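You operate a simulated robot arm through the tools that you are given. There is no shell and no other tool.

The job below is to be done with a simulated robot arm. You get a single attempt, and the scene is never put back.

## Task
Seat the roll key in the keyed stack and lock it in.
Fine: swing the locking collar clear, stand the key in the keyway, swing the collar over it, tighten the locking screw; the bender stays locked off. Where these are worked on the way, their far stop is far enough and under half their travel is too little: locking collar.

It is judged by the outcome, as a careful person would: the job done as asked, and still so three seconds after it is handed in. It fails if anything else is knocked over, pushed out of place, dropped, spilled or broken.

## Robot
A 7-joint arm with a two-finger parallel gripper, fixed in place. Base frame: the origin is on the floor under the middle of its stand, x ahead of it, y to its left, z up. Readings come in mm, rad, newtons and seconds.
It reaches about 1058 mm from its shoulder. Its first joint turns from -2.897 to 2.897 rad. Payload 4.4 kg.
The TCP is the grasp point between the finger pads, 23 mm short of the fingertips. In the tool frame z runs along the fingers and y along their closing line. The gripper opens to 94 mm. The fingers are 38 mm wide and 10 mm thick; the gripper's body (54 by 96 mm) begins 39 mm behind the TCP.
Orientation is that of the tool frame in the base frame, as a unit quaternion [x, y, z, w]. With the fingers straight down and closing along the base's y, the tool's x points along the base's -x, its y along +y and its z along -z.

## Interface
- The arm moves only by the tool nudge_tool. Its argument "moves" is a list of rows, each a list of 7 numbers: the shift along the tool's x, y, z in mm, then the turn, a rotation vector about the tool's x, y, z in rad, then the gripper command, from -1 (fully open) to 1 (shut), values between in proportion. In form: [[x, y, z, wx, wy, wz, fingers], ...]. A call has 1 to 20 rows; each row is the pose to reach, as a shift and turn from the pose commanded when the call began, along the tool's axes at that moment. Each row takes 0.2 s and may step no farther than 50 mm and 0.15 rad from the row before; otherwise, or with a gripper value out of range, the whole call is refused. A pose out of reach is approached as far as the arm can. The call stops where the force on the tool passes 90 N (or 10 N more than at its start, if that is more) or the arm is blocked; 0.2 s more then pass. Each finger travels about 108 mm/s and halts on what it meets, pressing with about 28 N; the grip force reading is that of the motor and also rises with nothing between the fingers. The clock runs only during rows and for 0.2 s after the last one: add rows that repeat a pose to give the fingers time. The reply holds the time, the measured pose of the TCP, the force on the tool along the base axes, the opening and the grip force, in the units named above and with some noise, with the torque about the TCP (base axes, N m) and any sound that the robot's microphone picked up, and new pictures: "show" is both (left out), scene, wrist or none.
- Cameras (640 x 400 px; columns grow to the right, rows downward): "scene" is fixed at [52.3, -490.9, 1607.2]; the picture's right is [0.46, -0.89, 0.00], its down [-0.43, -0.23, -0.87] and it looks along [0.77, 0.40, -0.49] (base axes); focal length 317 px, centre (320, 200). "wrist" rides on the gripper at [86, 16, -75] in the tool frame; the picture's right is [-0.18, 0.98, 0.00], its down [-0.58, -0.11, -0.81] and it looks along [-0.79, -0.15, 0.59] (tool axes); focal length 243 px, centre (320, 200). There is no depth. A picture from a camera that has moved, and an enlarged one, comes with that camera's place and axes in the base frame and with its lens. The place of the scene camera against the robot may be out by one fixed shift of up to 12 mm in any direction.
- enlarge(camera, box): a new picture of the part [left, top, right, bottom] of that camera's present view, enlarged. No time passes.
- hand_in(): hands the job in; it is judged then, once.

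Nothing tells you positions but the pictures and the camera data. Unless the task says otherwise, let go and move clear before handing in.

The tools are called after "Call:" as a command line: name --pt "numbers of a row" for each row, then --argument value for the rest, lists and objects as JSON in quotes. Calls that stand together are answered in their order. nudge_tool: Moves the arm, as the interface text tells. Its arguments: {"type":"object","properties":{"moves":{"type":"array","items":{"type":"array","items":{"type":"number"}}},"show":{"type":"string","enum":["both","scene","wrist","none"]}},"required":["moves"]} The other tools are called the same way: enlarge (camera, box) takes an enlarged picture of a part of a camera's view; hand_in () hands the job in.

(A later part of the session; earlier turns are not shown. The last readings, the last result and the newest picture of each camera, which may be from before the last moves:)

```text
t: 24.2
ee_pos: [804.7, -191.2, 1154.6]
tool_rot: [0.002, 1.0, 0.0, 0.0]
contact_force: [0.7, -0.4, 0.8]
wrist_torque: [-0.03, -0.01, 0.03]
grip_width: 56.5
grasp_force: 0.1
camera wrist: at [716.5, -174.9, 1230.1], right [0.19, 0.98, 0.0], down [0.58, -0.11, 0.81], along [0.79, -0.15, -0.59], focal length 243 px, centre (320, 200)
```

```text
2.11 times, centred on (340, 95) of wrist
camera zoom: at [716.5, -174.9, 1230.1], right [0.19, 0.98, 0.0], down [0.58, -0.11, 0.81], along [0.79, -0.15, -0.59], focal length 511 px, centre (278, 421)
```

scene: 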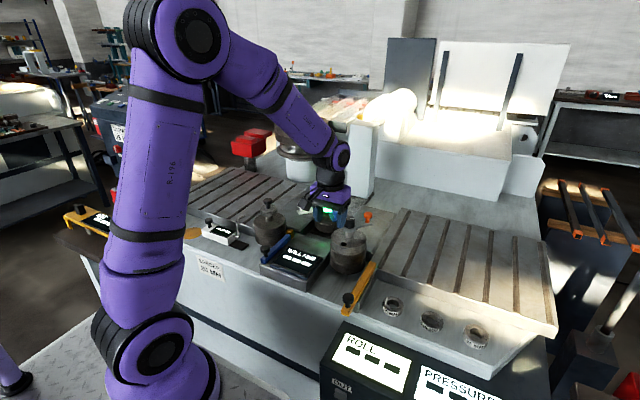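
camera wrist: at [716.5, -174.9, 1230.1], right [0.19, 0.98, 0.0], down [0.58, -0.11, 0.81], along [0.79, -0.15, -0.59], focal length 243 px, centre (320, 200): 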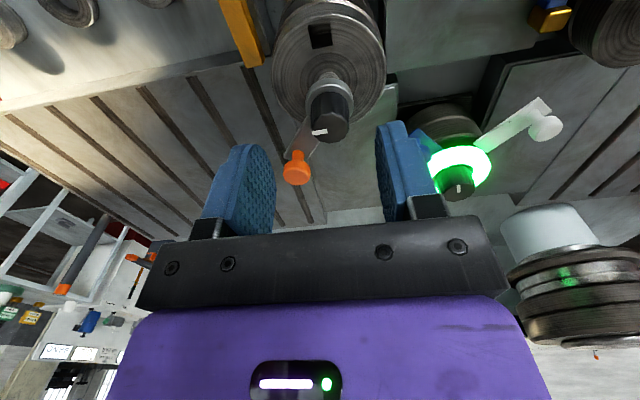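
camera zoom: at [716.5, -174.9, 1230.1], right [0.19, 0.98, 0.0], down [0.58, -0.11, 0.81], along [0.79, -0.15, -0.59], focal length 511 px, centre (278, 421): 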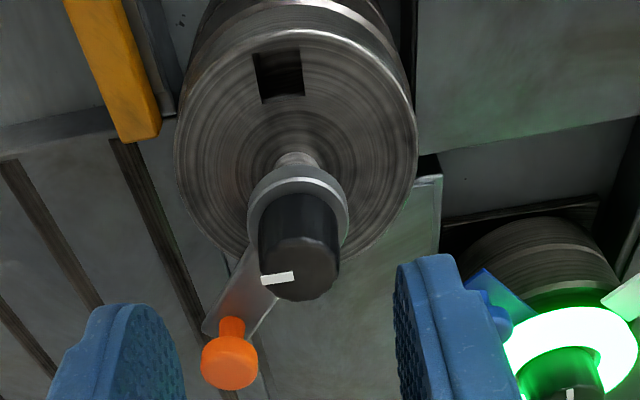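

The keyway is an ~18.6 mm square hole centred at about (801,-190), stack top z≈991. Now I'll travel high over to the key for close views.

Call:
nudge_tool --pt "10 45 0 0 0 0 -0.2" --pt "20 90 0 0 0 0 -0.2" --pt "31 135 0 0 0 0 -0.2" --pt "41 180 0 0 0 0 -0.2" --pt "51 225 0 0 0 0 -0.2" --pt "62 270 0 0 0 0 -0.2" --pt "72 315 0 0 0 0 -0.2" --pt "82 360 0 0 0 0 -0.2" --pt "93 405 0 0 0 0 -0.2" --pt "103 450 5 0 0 0 -0.2" --pt "113 495 15 0 0 0 -0.2" --pt "124 540 25 0 0 0 -0.2" --pt "134 585 35 0 0 0 -0.2" --pt "144 630 45 0 0 0 -0.2" --pt "155 675 55 0 0 0 -0.2" --pt "165 720 63 0 0 0 -0.2" --pt "165 720 63 0 0 0 -0.2" --show "both"

```text
t: 27.8
ee_pos: [641.5, 531.0, 1085.6]
tool_rot: [0.0, 1.0, 0.0, 0.0]
contact_force: [-0.4, -0.1, 0.0]
wrist_torque: [0.01, -0.03, 0.01]
grip_width: 56.4
grasp_force: 0.1
camera wrist: at [553.1, 547.6, 1161.8], right [0.18, 0.98, 0.0], down [0.58, -0.11, 0.81], along [0.79, -0.15, -0.59], focal length 243 px, centre (320, 200)
```

scene: 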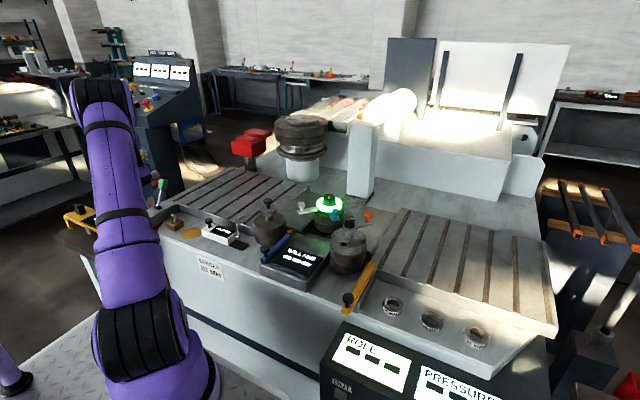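
wrist: 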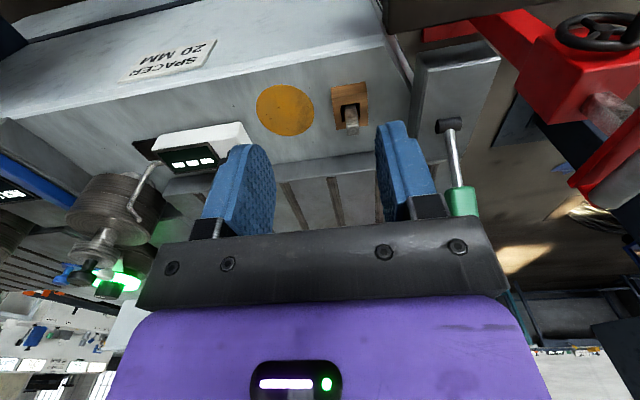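

Call:
enlarge --camera "wrist" --box '[315, 75, 385, 145]'

Call:
nudge_tool --pt "-35 5 10 0 0 0 -0.2" --pt "-70 10 20 0 0 0 -0.2" --pt "-100 14 35 0 0 0 -0.2" --pt "-100 14 35 0 0 0 -0.2" --show "wrist"

Call:
enlarge --camera "wrist" --box '[270, 0, 370, 100]'

```text
5.71 times, centred on (350, 110) of wrist
camera zoom: at [553.1, 547.6, 1161.8], right [0.18, 0.98, 0.0], down [0.58, -0.11, 0.81], along [0.79, -0.15, -0.59], focal length 1386 px, centre (149, 714)
```

zoom: 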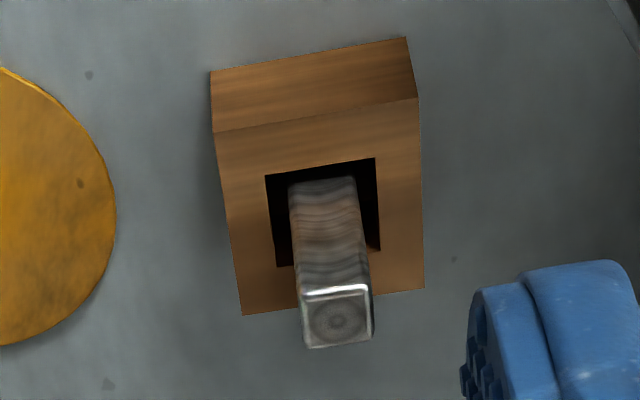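

```text
t: 28.8
ee_pos: [741.7, 544.0, 1051.5]
tool_rot: [0.0, 1.0, 0.0, 0.001]
contact_force: [0.5, -0.6, 0.1]
wrist_torque: [0.0, 0.0, 0.0]
grip_width: 56.7
grasp_force: 0.0
camera wrist: at [653.8, 561.5, 1127.0], right [0.18, 0.98, 0.0], down [0.58, -0.11, 0.81], along [0.79, -0.15, -0.59], focal length 243 px, centre (320, 200)
```

wrist: 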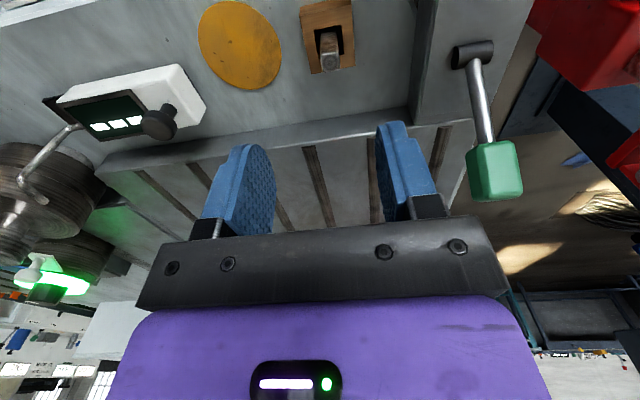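

```text
4.00 times, centred on (320, 50) of wrist
camera zoom: at [653.8, 561.5, 1127.0], right [0.18, 0.98, 0.0], down [0.58, -0.11, 0.81], along [0.79, -0.15, -0.59], focal length 970 px, centre (320, 800)
```

zoom: 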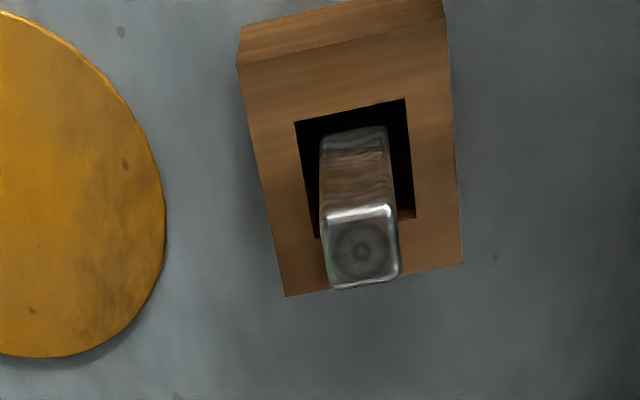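

Close stereo gives the key top at about (748.3, 552.4, 916), roughly 16 mm square and upright, block top z≈877.5. I'll grip it slightly off-centre (TCP 8 mm toward the robot) so the gripper body later clears the screw knob. Descending part way first.

Call:
nudge_tool --pt "0.5 4 20 0 0 0 -0.2" --pt "1 8.4 45 0 0 0 -0.2" --pt "1 8.4 70 0 0 0 -0.2" --pt "1 8.4 95 0 0 0 -0.2" --pt "1 8.4 110 0 0 0 -0.2" --pt "1 8.4 110 0 0 0 -0.2" --show "both"

Call:
enlarge --camera "wrist" --box '[240, 60, 410, 220]'

```text
t: 30.2
ee_pos: [738.9, 553.3, 941.9]
tool_rot: [0.001, 1.0, 0.0, 0.0]
contact_force: [-0.2, 0.8, 0.8]
wrist_torque: [0.0, 0.01, 0.03]
grip_width: 56.5
grasp_force: 0.1
camera wrist: at [650.8, 569.0, 1017.9], right [0.18, 0.98, 0.0], down [0.58, -0.11, 0.81], along [0.79, -0.15, -0.59], focal length 243 px, centre (320, 200)
```

scene: 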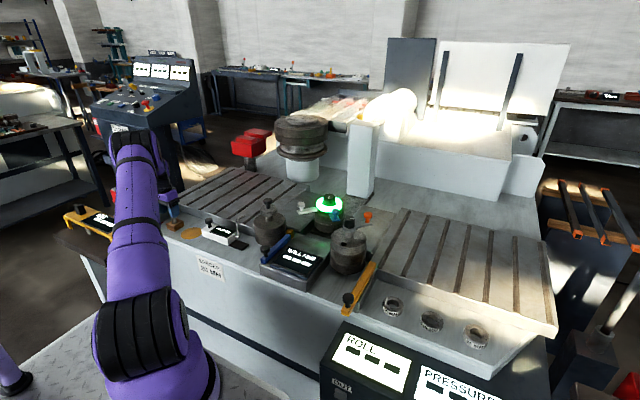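
wrist: 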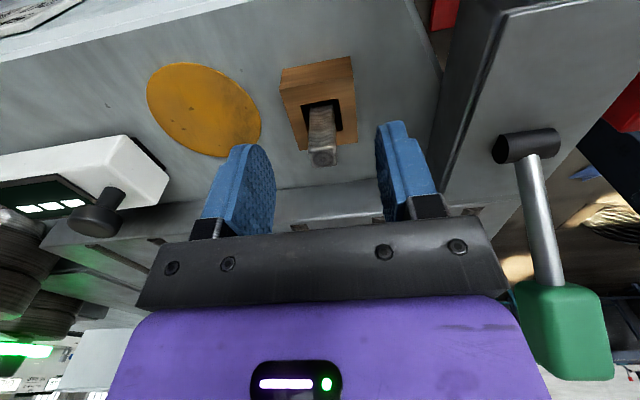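

```text
2.50 times, centred on (325, 140) of wrist
camera zoom: at [650.8, 569.0, 1017.9], right [0.18, 0.98, 0.0], down [0.58, -0.11, 0.81], along [0.79, -0.15, -0.59], focal length 606 px, centre (308, 350)
```

zoom: 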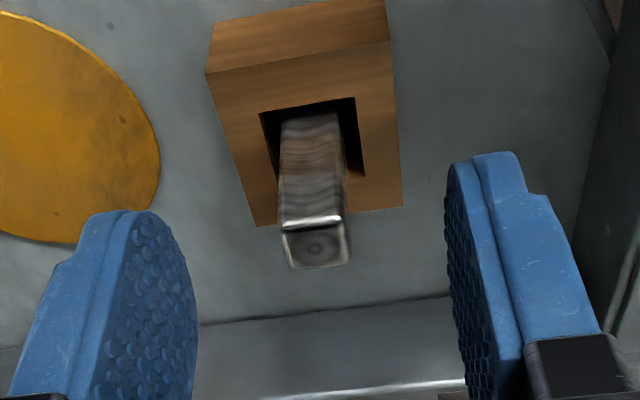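

The key is between the open fingers and centred in y. I'll lower the last 29 mm and close on it.

Call:
nudge_tool --pt "0 -0.5 10 0 0 0 -0.2" --pt "0 -0.5 20 0 0 0 -0.2" --pt "0 -0.5 29 0 0 0 -0.2" --pt "0 -0.5 29 0 0 0 -0.2" --show "both"

Call:
enlarge --camera "wrist" --box '[220, 60, 430, 230]'

```text
t: 31.2
ee_pos: [738.9, 551.1, 914.5]
tool_rot: [0.0, 1.0, 0.0, 0.0]
contact_force: [-0.8, 0.6, -0.2]
wrist_torque: [0.0, -0.05, 0.0]
grip_width: 56.4
grasp_force: 0.2
camera wrist: at [652.4, 568.4, 989.6], right [0.18, 0.98, 0.0], down [0.58, -0.11, 0.81], along [0.79, -0.15, -0.59], focal length 243 px, centre (320, 200)
```

scene: 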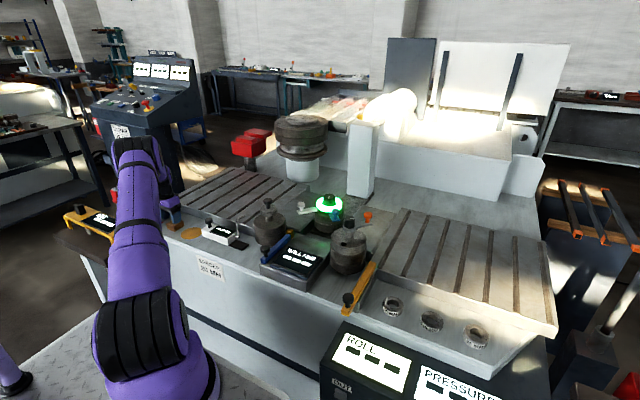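
wrist: 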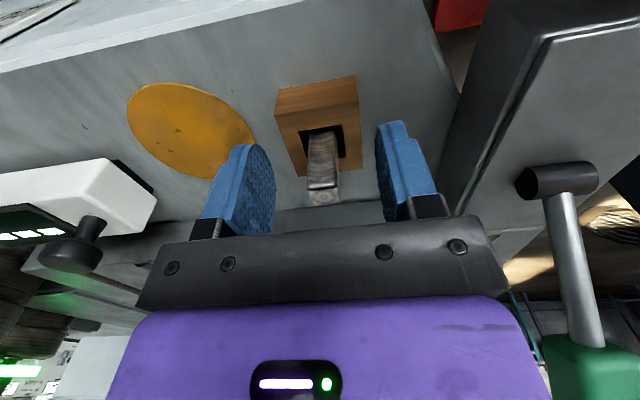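

```text
2.35 times, centred on (325, 145) of wrist
camera zoom: at [652.4, 568.4, 989.6], right [0.18, 0.98, 0.0], down [0.58, -0.11, 0.81], along [0.79, -0.15, -0.59], focal length 571 px, centre (308, 329)
```

zoom: 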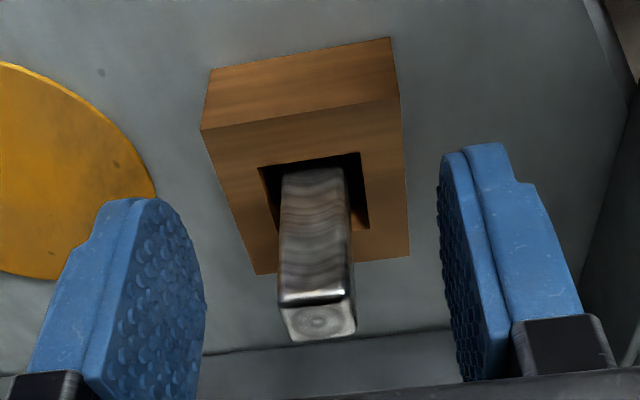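

Good alignment; fingertips are above the block and straddling the key. I'll close the fingers.

Call:
nudge_tool --pt "0 0 0 0 0 0 0.3" --pt "0 0 0 0 0 0 0.55" --pt "0 0 0 0 0 0 1" --pt "0 0 0 0 0 0 1" --show "wrist"

Call:
enlarge --camera "wrist" --box '[220, 60, 430, 230]'

```text
t: 32.2
ee_pos: [738.8, 552.1, 914.3]
tool_rot: [0.0, 1.0, 0.0, 0.0]
contact_force: [-0.9, -0.2, -0.2]
wrist_torque: [0.0, 0.0, -0.03]
grip_width: 15.6
grasp_force: 27.7
camera wrist: at [652.4, 568.4, 989.8], right [0.18, 0.98, 0.0], down [0.58, -0.11, 0.81], along [0.79, -0.15, -0.59], focal length 243 px, centre (320, 200)
```

wrist: 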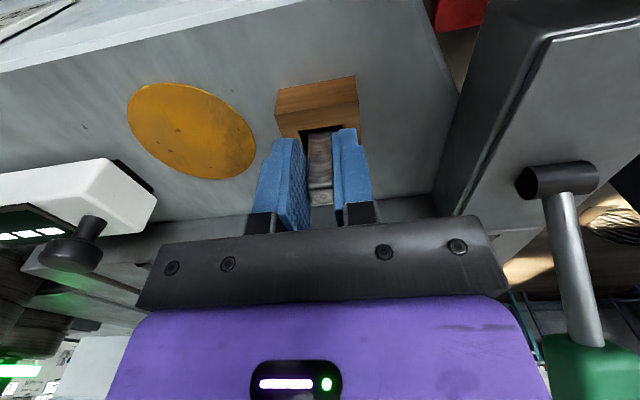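

```text
2.35 times, centred on (325, 145) of wrist
camera zoom: at [652.4, 568.4, 989.8], right [0.18, 0.98, 0.0], down [0.58, -0.11, 0.81], along [0.79, -0.15, -0.59], focal length 571 px, centre (308, 329)
```

zoom: 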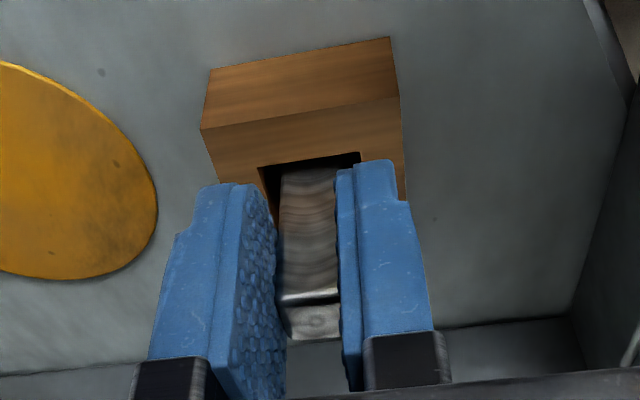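

The key is gripped (15.6 mm). I'll lift it straight up out of the holder.

Call:
nudge_tool --pt "0 0 -8 0 0 0 1" --pt "0 0 -18 0 0 0 1" --pt "0 0 -30 0 0 0 1" --pt "0 0 -50 0 0 0 1" --pt "0 0 -75 0 0 0 1" --pt "0 0 -100 0 0 0 1" --pt "0 0 -100 0 0 0 1" --show "both"

Call:
enlarge --camera "wrist" --box '[220, 60, 430, 230]'

Call:
enlarge --camera "scene" --box '[130, 150, 220, 245]'

```text
t: 33.8
ee_pos: [739.6, 553.4, 1013.8]
tool_rot: [-0.001, 1.0, 0.0, 0.0]
contact_force: [0.6, -0.8, -1.3]
wrist_torque: [-0.01, 0.02, 0.01]
grip_width: 15.4
grasp_force: 28.4
camera wrist: at [652.7, 569.5, 1088.8], right [0.18, 0.98, 0.0], down [0.58, -0.11, 0.81], along [0.79, -0.15, -0.59], focal length 243 px, centre (320, 200)
```

scene: 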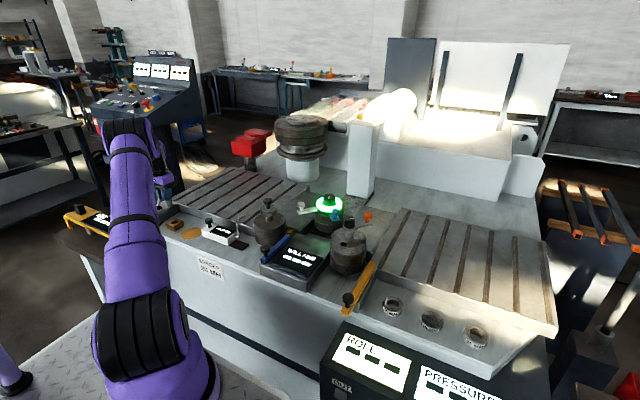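
wrist: 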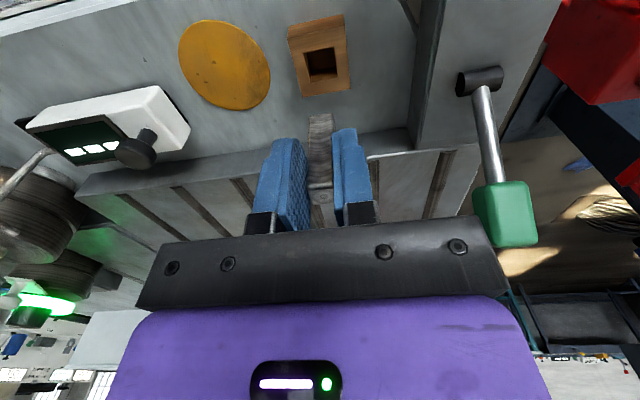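

```text
2.35 times, centred on (325, 145) of wrist
camera zoom: at [652.7, 569.5, 1088.8], right [0.18, 0.98, 0.0], down [0.58, -0.11, 0.81], along [0.79, -0.15, -0.59], focal length 571 px, centre (308, 329)
```

zoom: 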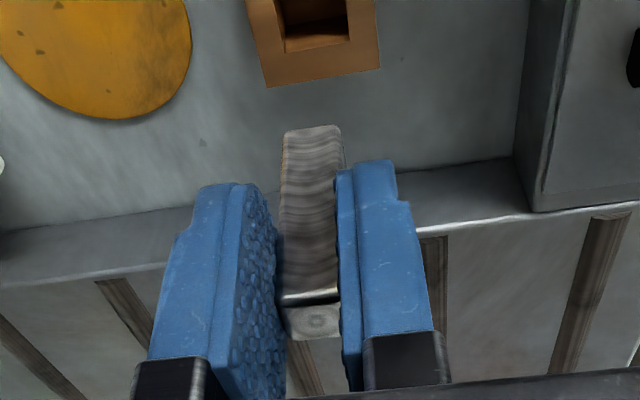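

```text
4.21 times, centred on (175, 198) of scene
camera zoom: at [52.3, -490.9, 1607.2], right [0.46, -0.89, 0.0], down [-0.43, -0.23, -0.87], along [0.77, 0.4, -0.49], focal length 1335 px, centre (930, 210)
```

zoom: 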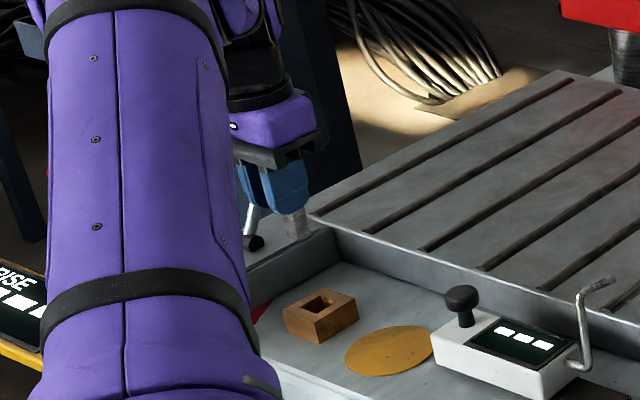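

The key is lifted cleanly and the holder stayed put; the key is ~57 mm long, hanging upright. I'll rise further and carry it over to the keyed stack.

Call:
nudge_tool --pt "0 0 -38 0 0 0 1" --pt "0 0 -76 0 0 0 1" --pt "0 0 -114 0 0 0 1" --pt "0 -10 -151 0 0 0 1" --pt "-3 -45 -151 0 0 0 1" --pt "-6 -92 -151 0 0 0 1" --pt "-10 -139 -151 0 0 0 1" --pt "-13 -186 -151 0 0 0 1" --pt "-16 -233 -151 0 0 0 1" --pt "-20 -280 -151 0 0 0 1" --pt "-23 -327 -151 0 0 0 1" --pt "-26 -374 -151 0 0 0 1" --pt "-29 -421 -151 0 0 0 1" --pt "-33 -468 -151 0 0 0 1" --pt "-36 -515 -151 0 0 0 1" --pt "-39 -562 -151 0 0 0 1" --pt "-43 -609 -151 0 0 0 1" --pt "-46 -656 -151 0 0 0 1" --pt "-49 -703 -151 0 0 0 1" --pt "-52 -743.5 -151 0 0 0 1" --show "both"

Call:
enlarge --camera "wrist" --box '[220, 40, 430, 230]'

```text
t: 38.0
ee_pos: [794.9, -191.6, 1167.8]
tool_rot: [0.0, 1.0, 0.0, 0.0]
contact_force: [-0.5, 1.5, -0.3]
wrist_torque: [-0.04, 0.02, 0.01]
grip_width: 15.5
grasp_force: 27.9
camera wrist: at [706.7, -175.0, 1243.5], right [0.18, 0.98, 0.0], down [0.58, -0.11, 0.81], along [0.79, -0.15, -0.59], focal length 243 px, centre (320, 200)
```

scene: 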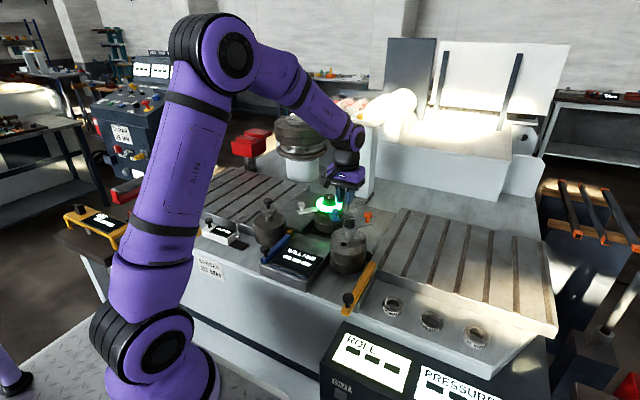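
wrist: 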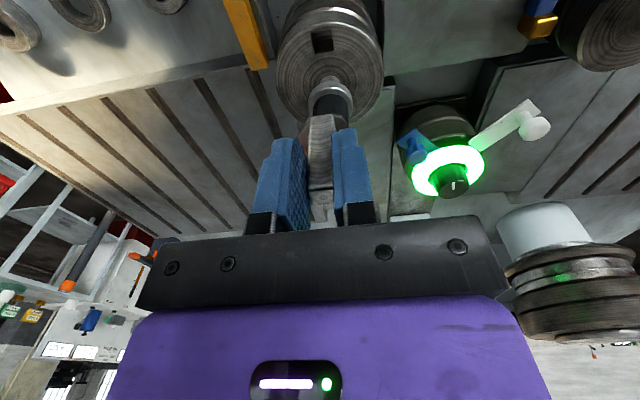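

```text
2.11 times, centred on (325, 135) of wrist
camera zoom: at [706.7, -175.0, 1243.5], right [0.18, 0.98, 0.0], down [0.58, -0.11, 0.81], along [0.79, -0.15, -0.59], focal length 511 px, centre (310, 337)
```

zoom: 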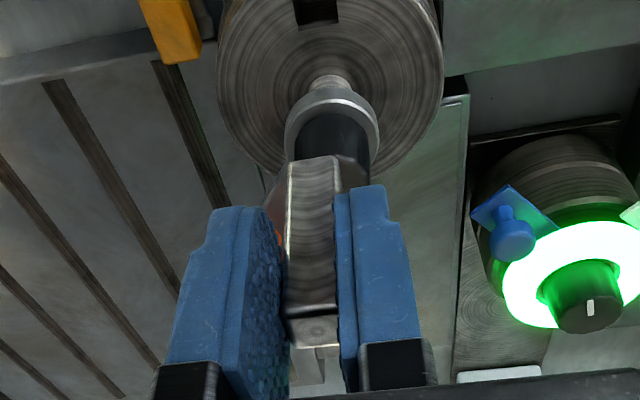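

Carrying the key above the stack. I'll zoom in to refine the slot position relative to the key.

Call:
enlarge --camera "wrist" --box '[295, 10, 355, 60]'

Call:
enlarge --camera "wrist" --box '[290, 100, 360, 210]'

Call:
enlarge --camera "scene" --box '[310, 150, 390, 280]'

```text
8.00 times, centred on (325, 35) of wrist
camera zoom: at [706.7, -175.0, 1243.5], right [0.18, 0.98, 0.0], down [0.58, -0.11, 0.81], along [0.79, -0.15, -0.59], focal length 1941 px, centre (280, 1520)
```

zoom: 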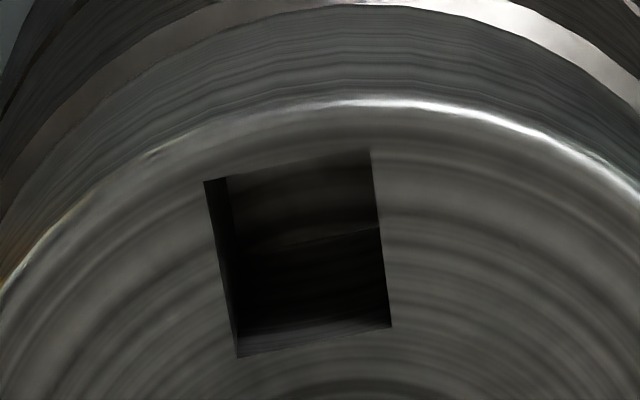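

```text
3.64 times, centred on (325, 155) of wrist
camera zoom: at [706.7, -175.0, 1243.5], right [0.18, 0.98, 0.0], down [0.58, -0.11, 0.81], along [0.79, -0.15, -0.59], focal length 882 px, centre (302, 364)
```

zoom: 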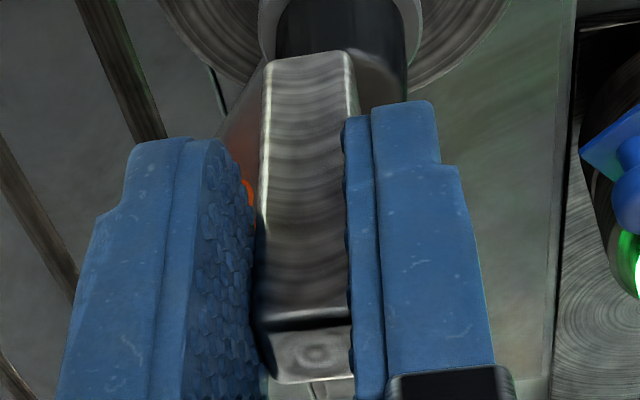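

```text
3.08 times, centred on (350, 215) of scene
camera zoom: at [52.3, -490.9, 1607.2], right [0.46, -0.89, 0.0], down [-0.43, -0.23, -0.87], along [0.77, 0.4, -0.49], focal length 976 px, centre (228, 154)
```

zoom: 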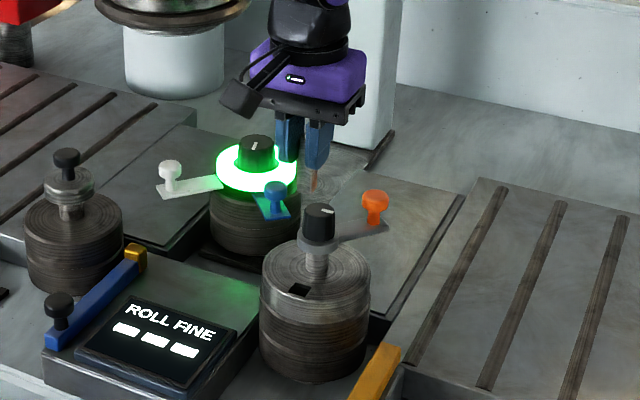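

The slot re-measures at centre (801.2,-190.3), floor z≈962, and the key hangs at about (802.8,-190.7). I'll correct slightly and lower to just above the slot for a final alignment check.

Call:
nudge_tool --pt "0.8 0.2 30 0 0 0 1" --pt "1.6 0.3 60 0 0 0 1" --pt "1.6 0.3 90 0 0 0 1" --pt "1.6 0.3 106 0 0 0 1" --pt "1.6 0.3 106 0 0 0 1" --show "both"

Call:
enlarge --camera "wrist" --box '[280, 80, 370, 180]'

Call:
enlarge --camera "scene" --box '[315, 190, 385, 260]'

```text
t: 39.2
ee_pos: [789.1, -192.1, 1059.4]
tool_rot: [0.0, 1.0, 0.0, 0.001]
contact_force: [0.3, 0.3, -1.4]
wrist_torque: [0.03, 0.02, 0.01]
grip_width: 15.5
grasp_force: 28.1
camera wrist: at [702.6, -175.1, 1135.3], right [0.18, 0.98, 0.0], down [0.58, -0.11, 0.81], along [0.79, -0.15, -0.59], focal length 243 px, centre (320, 200)
```

scene: 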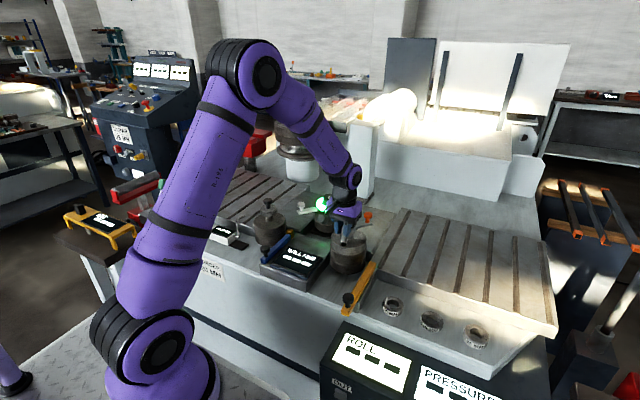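
wrist: 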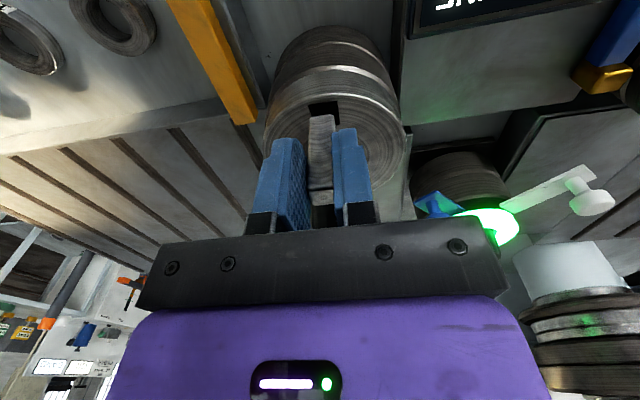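

```text
4.00 times, centred on (325, 130) of wrist
camera zoom: at [702.6, -175.1, 1135.3], right [0.18, 0.98, 0.0], down [0.58, -0.11, 0.81], along [0.79, -0.15, -0.59], focal length 970 px, centre (300, 480)
```

zoom: 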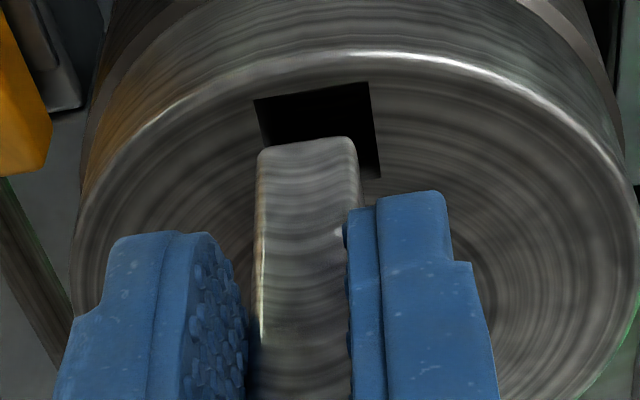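

```text
5.71 times, centred on (350, 225) of scene
camera zoom: at [52.3, -490.9, 1607.2], right [0.46, -0.89, 0.0], down [-0.43, -0.23, -0.87], along [0.77, 0.4, -0.49], focal length 1812 px, centre (149, 57)
```

zoom: 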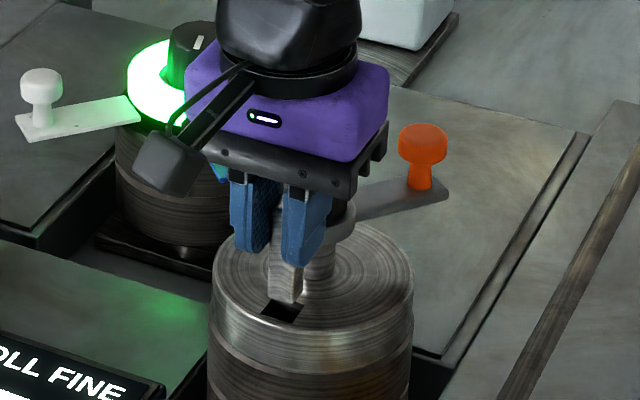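

The image confirms the slot position; the key sits ~2.5 mm too near the robot in x. I'll correct that and recheck before inserting.

Call:
nudge_tool --pt "-1.2 0.3 0 0 0 0 1" --pt "-2.4 0.6 0 0 0 0 1" --pt "-2.4 0.6 0 0 0 0 1" --pt "-2.4 0.6 0 0 0 0 1" --show "wrist"

Call:
enlarge --camera "wrist" --box '[280, 80, 370, 180]'

```text
t: 40.2
ee_pos: [791.6, -192.0, 1058.9]
tool_rot: [0.0, 1.0, 0.0, 0.0]
contact_force: [-0.6, 0.1, -0.3]
wrist_torque: [-0.03, 0.0, 0.0]
grip_width: 15.6
grasp_force: 27.5
camera wrist: at [704.4, -174.4, 1135.8], right [0.18, 0.98, 0.0], down [0.58, -0.11, 0.81], along [0.79, -0.15, -0.59], focal length 243 px, centre (320, 200)
```

wrist: 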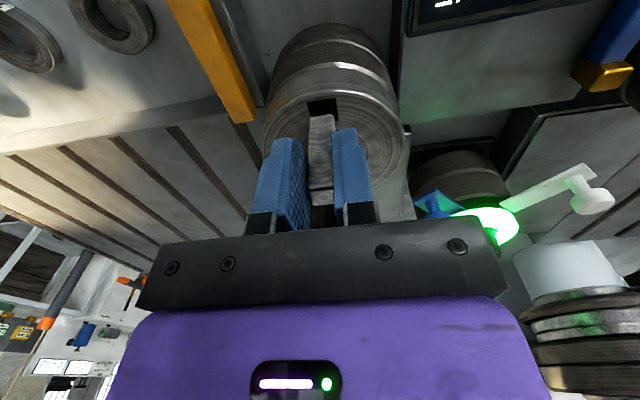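

```text
4.00 times, centred on (325, 130) of wrist
camera zoom: at [704.4, -174.4, 1135.8], right [0.18, 0.98, 0.0], down [0.58, -0.11, 0.81], along [0.79, -0.15, -0.59], focal length 970 px, centre (300, 480)
```

zoom: 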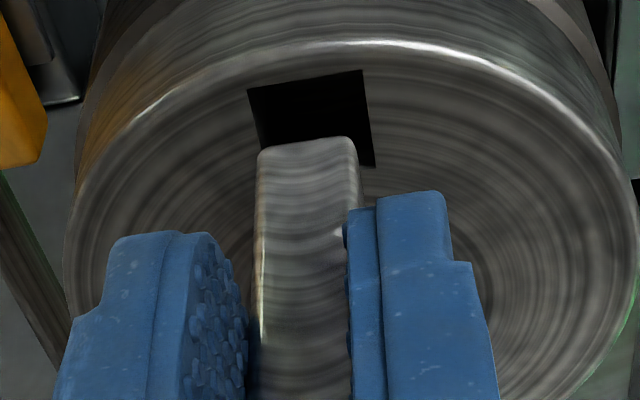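

Call:
enlarge --camera "scene" --box '[335, 220, 365, 250]'

```text
13.33 times, centred on (350, 235) of scene
camera zoom: at [52.3, -490.9, 1607.2], right [0.46, -0.89, 0.0], down [-0.43, -0.23, -0.87], along [0.77, 0.4, -0.49], focal length 4228 px, centre (-80, -267)
```

zoom: 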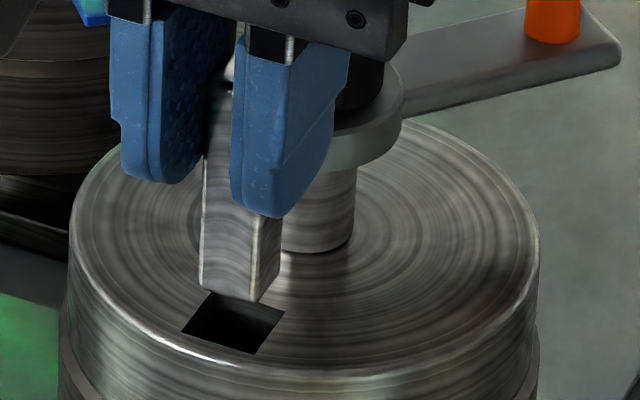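

Call:
enlarge --camera "scene" --box '[346, 235, 358, 247]'

Call:
enlarge --camera "wrist" --box '[300, 90, 345, 130]'

```text
16.00 times, centred on (352, 241) of scene
camera zoom: at [52.3, -490.9, 1607.2], right [0.46, -0.89, 0.0], down [-0.43, -0.23, -0.87], along [0.77, 0.4, -0.49], focal length 5073 px, centre (-192, -456)
```

zoom: 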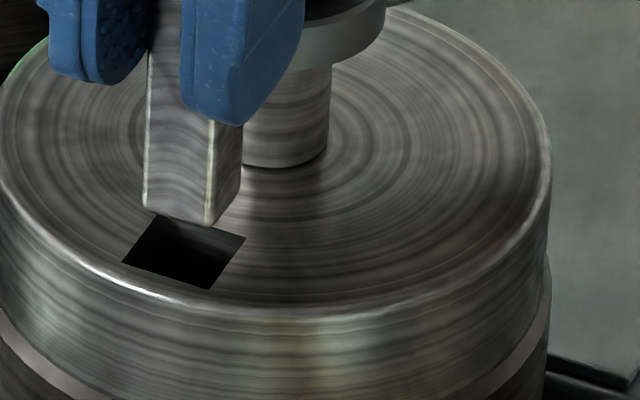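

```text
10.00 times, centred on (322, 110) of wrist
camera zoom: at [704.4, -174.4, 1135.8], right [0.18, 0.98, 0.0], down [0.58, -0.11, 0.81], along [0.79, -0.15, -0.59], focal length 2426 px, centre (295, 1100)
```

zoom: 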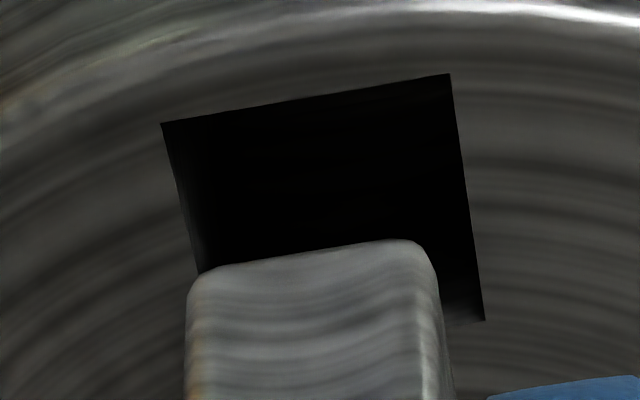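

Cross-checking both cameras, the key is about 1.4 mm too far in +x and 0.25 mm in −y. I'll correct and lower slowly into the slot mouth, watching the force.

Call:
nudge_tool --pt "1.3 0.25 0 0 0 0 1" --pt "1.3 0.25 0 0 0 0 1" --pt "1.3 0.25 4 0 0 0 1" --pt "1.3 0.25 8 0 0 0 1" --pt "1.3 0.25 11 0 0 0 1" --pt "1.3 0.25 14 0 0 0 1" --pt "1.3 0.25 17 0 0 0 1" --pt "1.3 0.25 17 0 0 0 1" --show "both"

Call:
enlarge --camera "scene" --box '[346, 235, 358, 247]'

Call:
enlarge --camera "wrist" --box '[300, 90, 345, 130]'

```text
t: 42.0
ee_pos: [792.2, -191.7, 1042.9]
tool_rot: [0.0, 1.0, 0.0, 0.0]
contact_force: [0.4, -0.1, -2.3]
wrist_torque: [0.0, 0.03, 0.01]
grip_width: 15.7
grasp_force: 27.8
camera wrist: at [703.9, -174.2, 1118.3], right [0.18, 0.98, 0.0], down [0.58, -0.11, 0.81], along [0.79, -0.15, -0.59], focal length 243 px, centre (320, 200)
```

scene: 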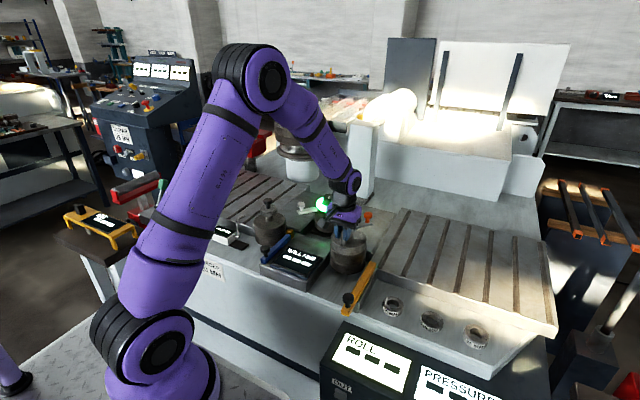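
wrist: 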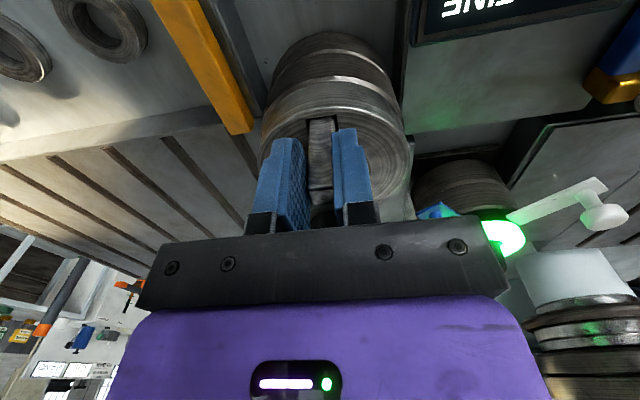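

```text
16.00 times, centred on (352, 241) of scene
camera zoom: at [52.3, -490.9, 1607.2], right [0.46, -0.89, 0.0], down [-0.43, -0.23, -0.87], along [0.77, 0.4, -0.49], focal length 5073 px, centre (-192, -456)
```

zoom: 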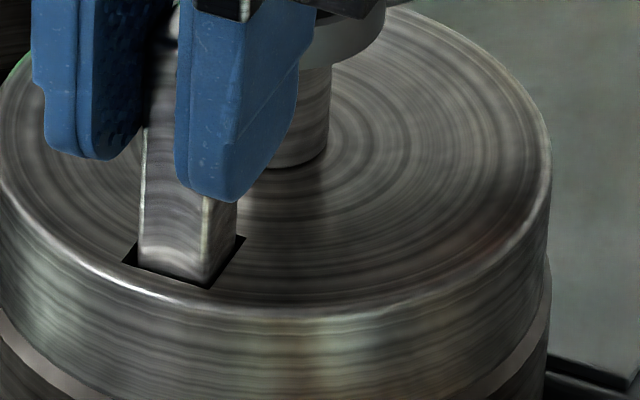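

```text
10.00 times, centred on (322, 110) of wrist
camera zoom: at [703.9, -174.2, 1118.3], right [0.18, 0.98, 0.0], down [0.58, -0.11, 0.81], along [0.79, -0.15, -0.59], focal length 2426 px, centre (295, 1100)
```

zoom: 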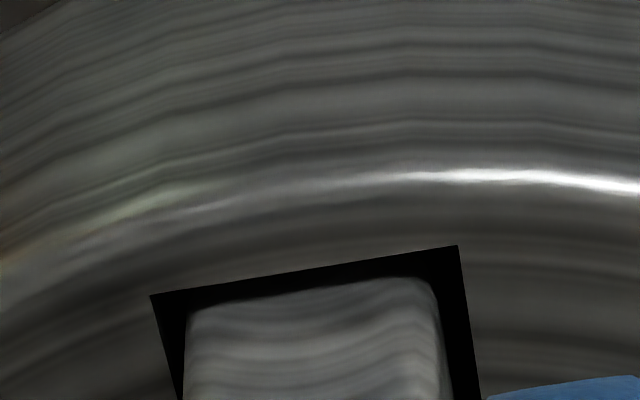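

The key's lower end has entered the slot mouth with clearance all round. I'll continue lowering slowly until it bottoms.

Call:
nudge_tool --pt "0.5 0.25 3 0 0 0 1" --pt "0.5 0.25 6 0 0 0 1" --pt "0.5 0.25 9 0 0 0 1" --pt "0.5 0.25 12 0 0 0 1" --pt "0.5 0.25 15 0 0 0 1" --pt "0.5 0.25 18 0 0 0 1" --pt "0.5 0.25 18 0 0 0 1" --show "both"

Call:
enlarge --camera "scene" --box '[340, 225, 364, 249]'

Call:
enlarge --camera "wrist" --box '[290, 90, 360, 150]'

```text
t: 43.6
ee_pos: [791.5, -188.6, 1024.7]
tool_rot: [-0.001, 1.0, 0.0, 0.0]
contact_force: [0.4, -0.5, -0.5]
wrist_torque: [0.02, 0.02, -0.02]
grip_width: 15.5
grasp_force: 28.1
camera wrist: at [703.2, -173.3, 1099.8], right [0.18, 0.98, 0.0], down [0.58, -0.11, 0.81], along [0.79, -0.15, -0.59], focal length 243 px, centre (320, 200)
```

scene: 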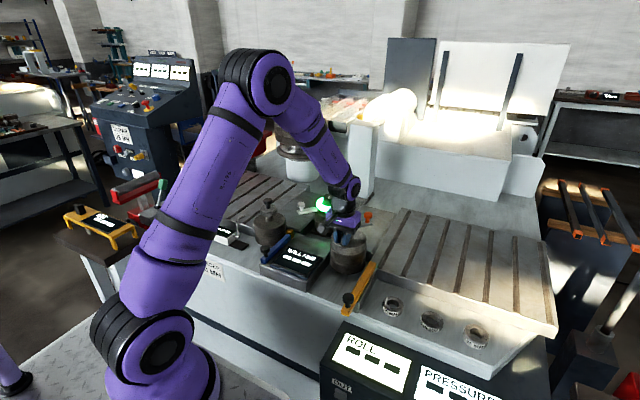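
wrist: 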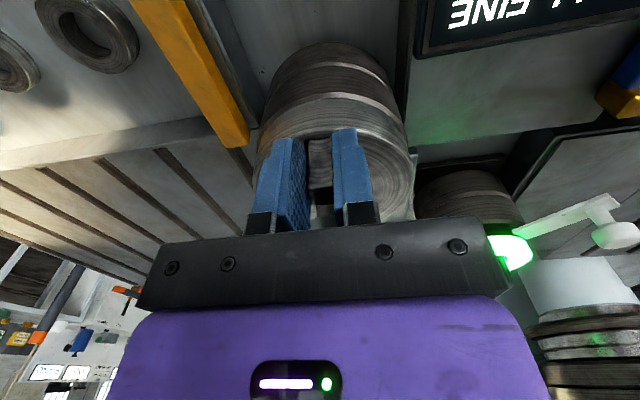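

```text
16.00 times, centred on (352, 237) of scene
camera zoom: at [52.3, -490.9, 1607.2], right [0.46, -0.89, 0.0], down [-0.43, -0.23, -0.87], along [0.77, 0.4, -0.49], focal length 5073 px, centre (-192, -392)
```

zoom: 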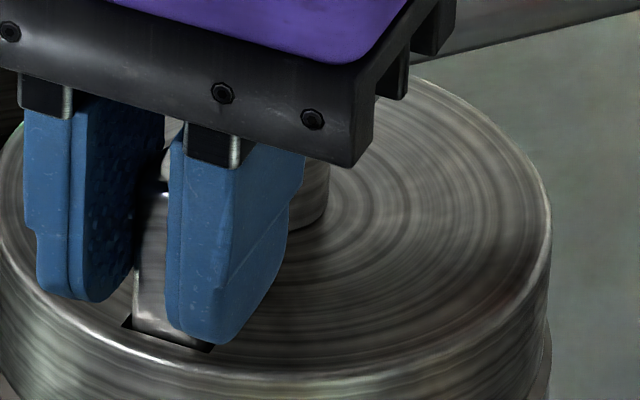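

```text
6.67 times, centred on (325, 120) of wrist
camera zoom: at [703.2, -173.3, 1099.8], right [0.18, 0.98, 0.0], down [0.58, -0.11, 0.81], along [0.79, -0.15, -0.59], focal length 1618 px, centre (287, 733)
```

zoom: 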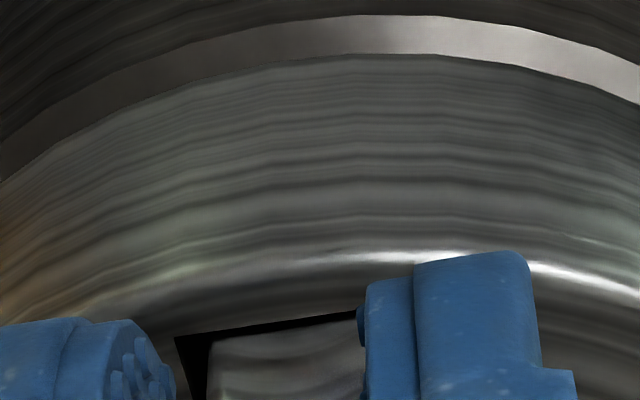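

No contact yet and the key is ~25 mm into the slot. I'll re-centre y slightly and lower the last few millimetres.

Call:
nudge_tool --pt "0 -0.6 1 0 0 0 1" --pt "0 -0.6 2.5 0 0 0 1" --pt "0 -0.6 4 0 0 0 1" --pt "0 -0.6 5.5 0 0 0 1" --pt "0 -0.6 5.5 0 0 0 1" --show "wrist"

```text
t: 44.8
ee_pos: [792.9, -189.0, 1019.9]
tool_rot: [0.0, 1.0, 0.0, 0.0]
contact_force: [-1.4, -0.8, -1.3]
wrist_torque: [-0.02, 0.04, -0.01]
grip_width: 15.2
grasp_force: 28.2
camera wrist: at [703.6, -174.2, 1095.1], right [0.18, 0.98, 0.0], down [0.58, -0.11, 0.81], along [0.79, -0.15, -0.59], focal length 243 px, centre (320, 200)
```

wrist: 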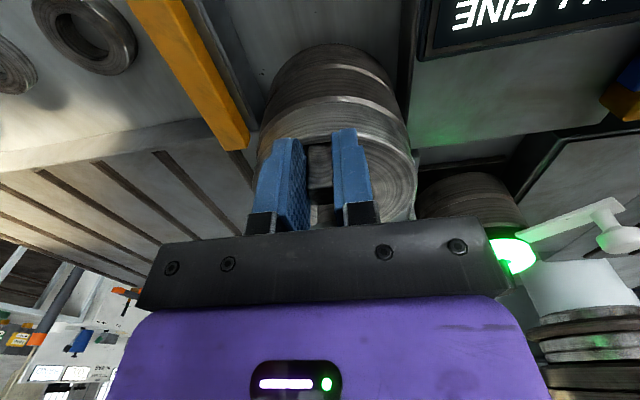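

Still no bottom contact. I'll keep lowering in 1 mm steps.

Call:
nudge_tool --pt "0 0 1 0 0 0 1" --pt "0 0 2 0 0 0 1" --pt "0 0 3 0 0 0 1" --pt "0 0 3 0 0 0 1" --show "wrist"

```text
t: 45.8
ee_pos: [791.7, -191.4, 1017.7]
tool_rot: [0.002, 1.0, 0.0, 0.002]
contact_force: [2.7, -0.1, 26.6]
wrist_torque: [0.04, -0.3, -0.05]
grip_width: 16.0
grasp_force: 28.3
camera wrist: at [703.5, -174.0, 1093.1], right [0.18, 0.98, 0.0], down [0.58, -0.11, 0.81], along [0.79, -0.15, -0.59], focal length 243 px, centre (320, 200)
```

wrist: 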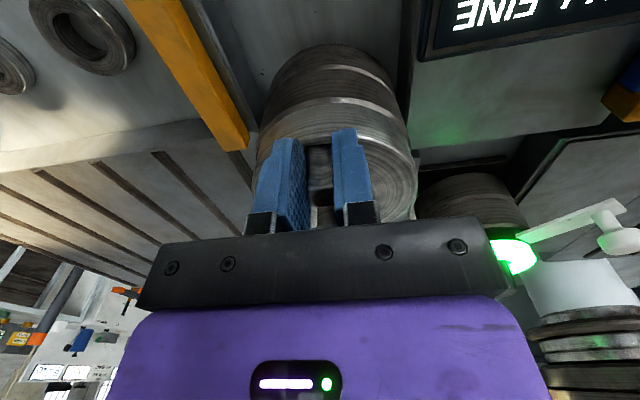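

The key has bottomed in the keyway (27 N upward contact). I'll open the fingers and rise clear.

Call:
nudge_tool --pt "0 0 2 0 0 0 0.4" --pt "0 0 2 0 0 0 0.1" --pt "0 0 2 0 0 0 -0.2" --pt "0 0 2 0 0 0 -0.2" --pt "0 0 -8 0 0 0 -0.2" --pt "0 0 -25 0 0 0 -0.2" --pt "0 0 -50 0 0 0 -0.2" --pt "30 0 -80 0 0 0 -0.2" --pt "60 0 -100 0 0 0 -0.2" --pt "60 0 -100 0 0 0 -0.2" --show "both"

Call:
enlarge --camera "scene" --box '[325, 205, 385, 265]'

Call:
enlarge --camera "wrist" --box '[270, 40, 400, 220]'

```text
t: 48.0
ee_pos: [731.3, -187.5, 1115.3]
tool_rot: [0.001, 1.0, -0.001, 0.0]
contact_force: [0.4, 0.2, -0.1]
wrist_torque: [0.02, 0.0, 0.02]
grip_width: 56.4
grasp_force: 0.0
camera wrist: at [643.3, -170.7, 1191.2], right [0.18, 0.98, 0.0], down [0.58, -0.11, 0.81], along [0.79, -0.15, -0.59], focal length 243 px, centre (320, 200)
```

scene: 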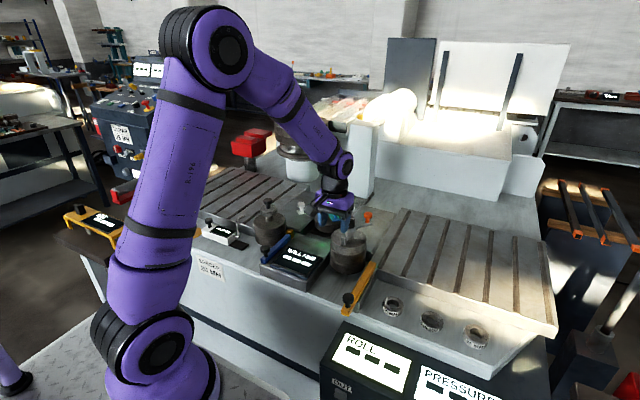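
wrist: 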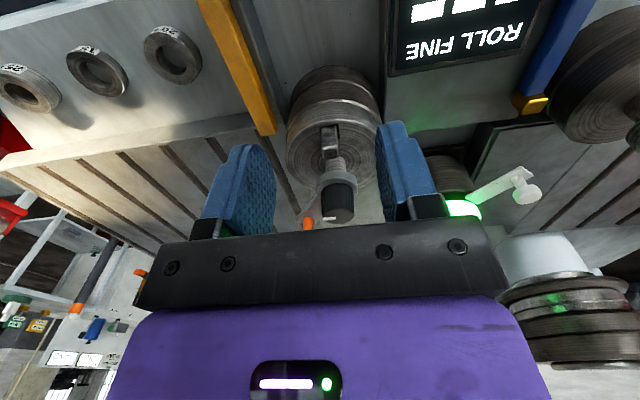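

```text
6.67 times, centred on (355, 235) of scene
camera zoom: at [52.3, -490.9, 1607.2], right [0.46, -0.89, 0.0], down [-0.43, -0.23, -0.87], along [0.77, 0.4, -0.49], focal length 2114 px, centre (87, -33)
```

zoom: 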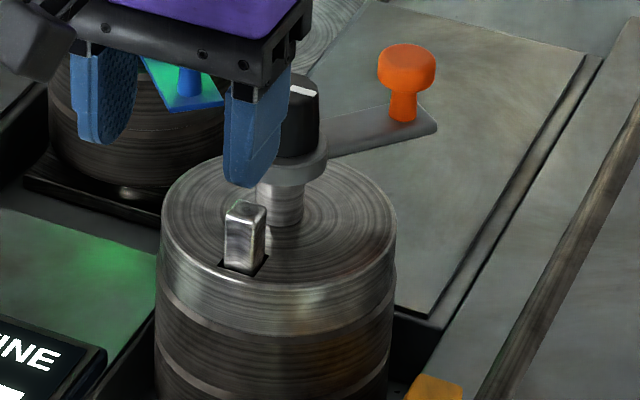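

```text
2.22 times, centred on (335, 130) of wrist
camera zoom: at [643.3, -170.7, 1191.2], right [0.18, 0.98, 0.0], down [0.58, -0.11, 0.81], along [0.79, -0.15, -0.59], focal length 539 px, centre (287, 356)
```

zoom: 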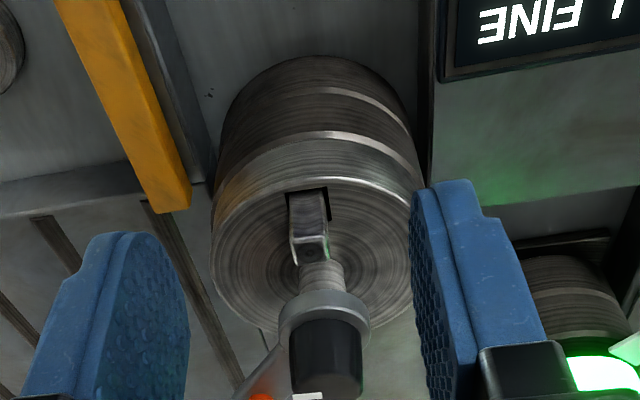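

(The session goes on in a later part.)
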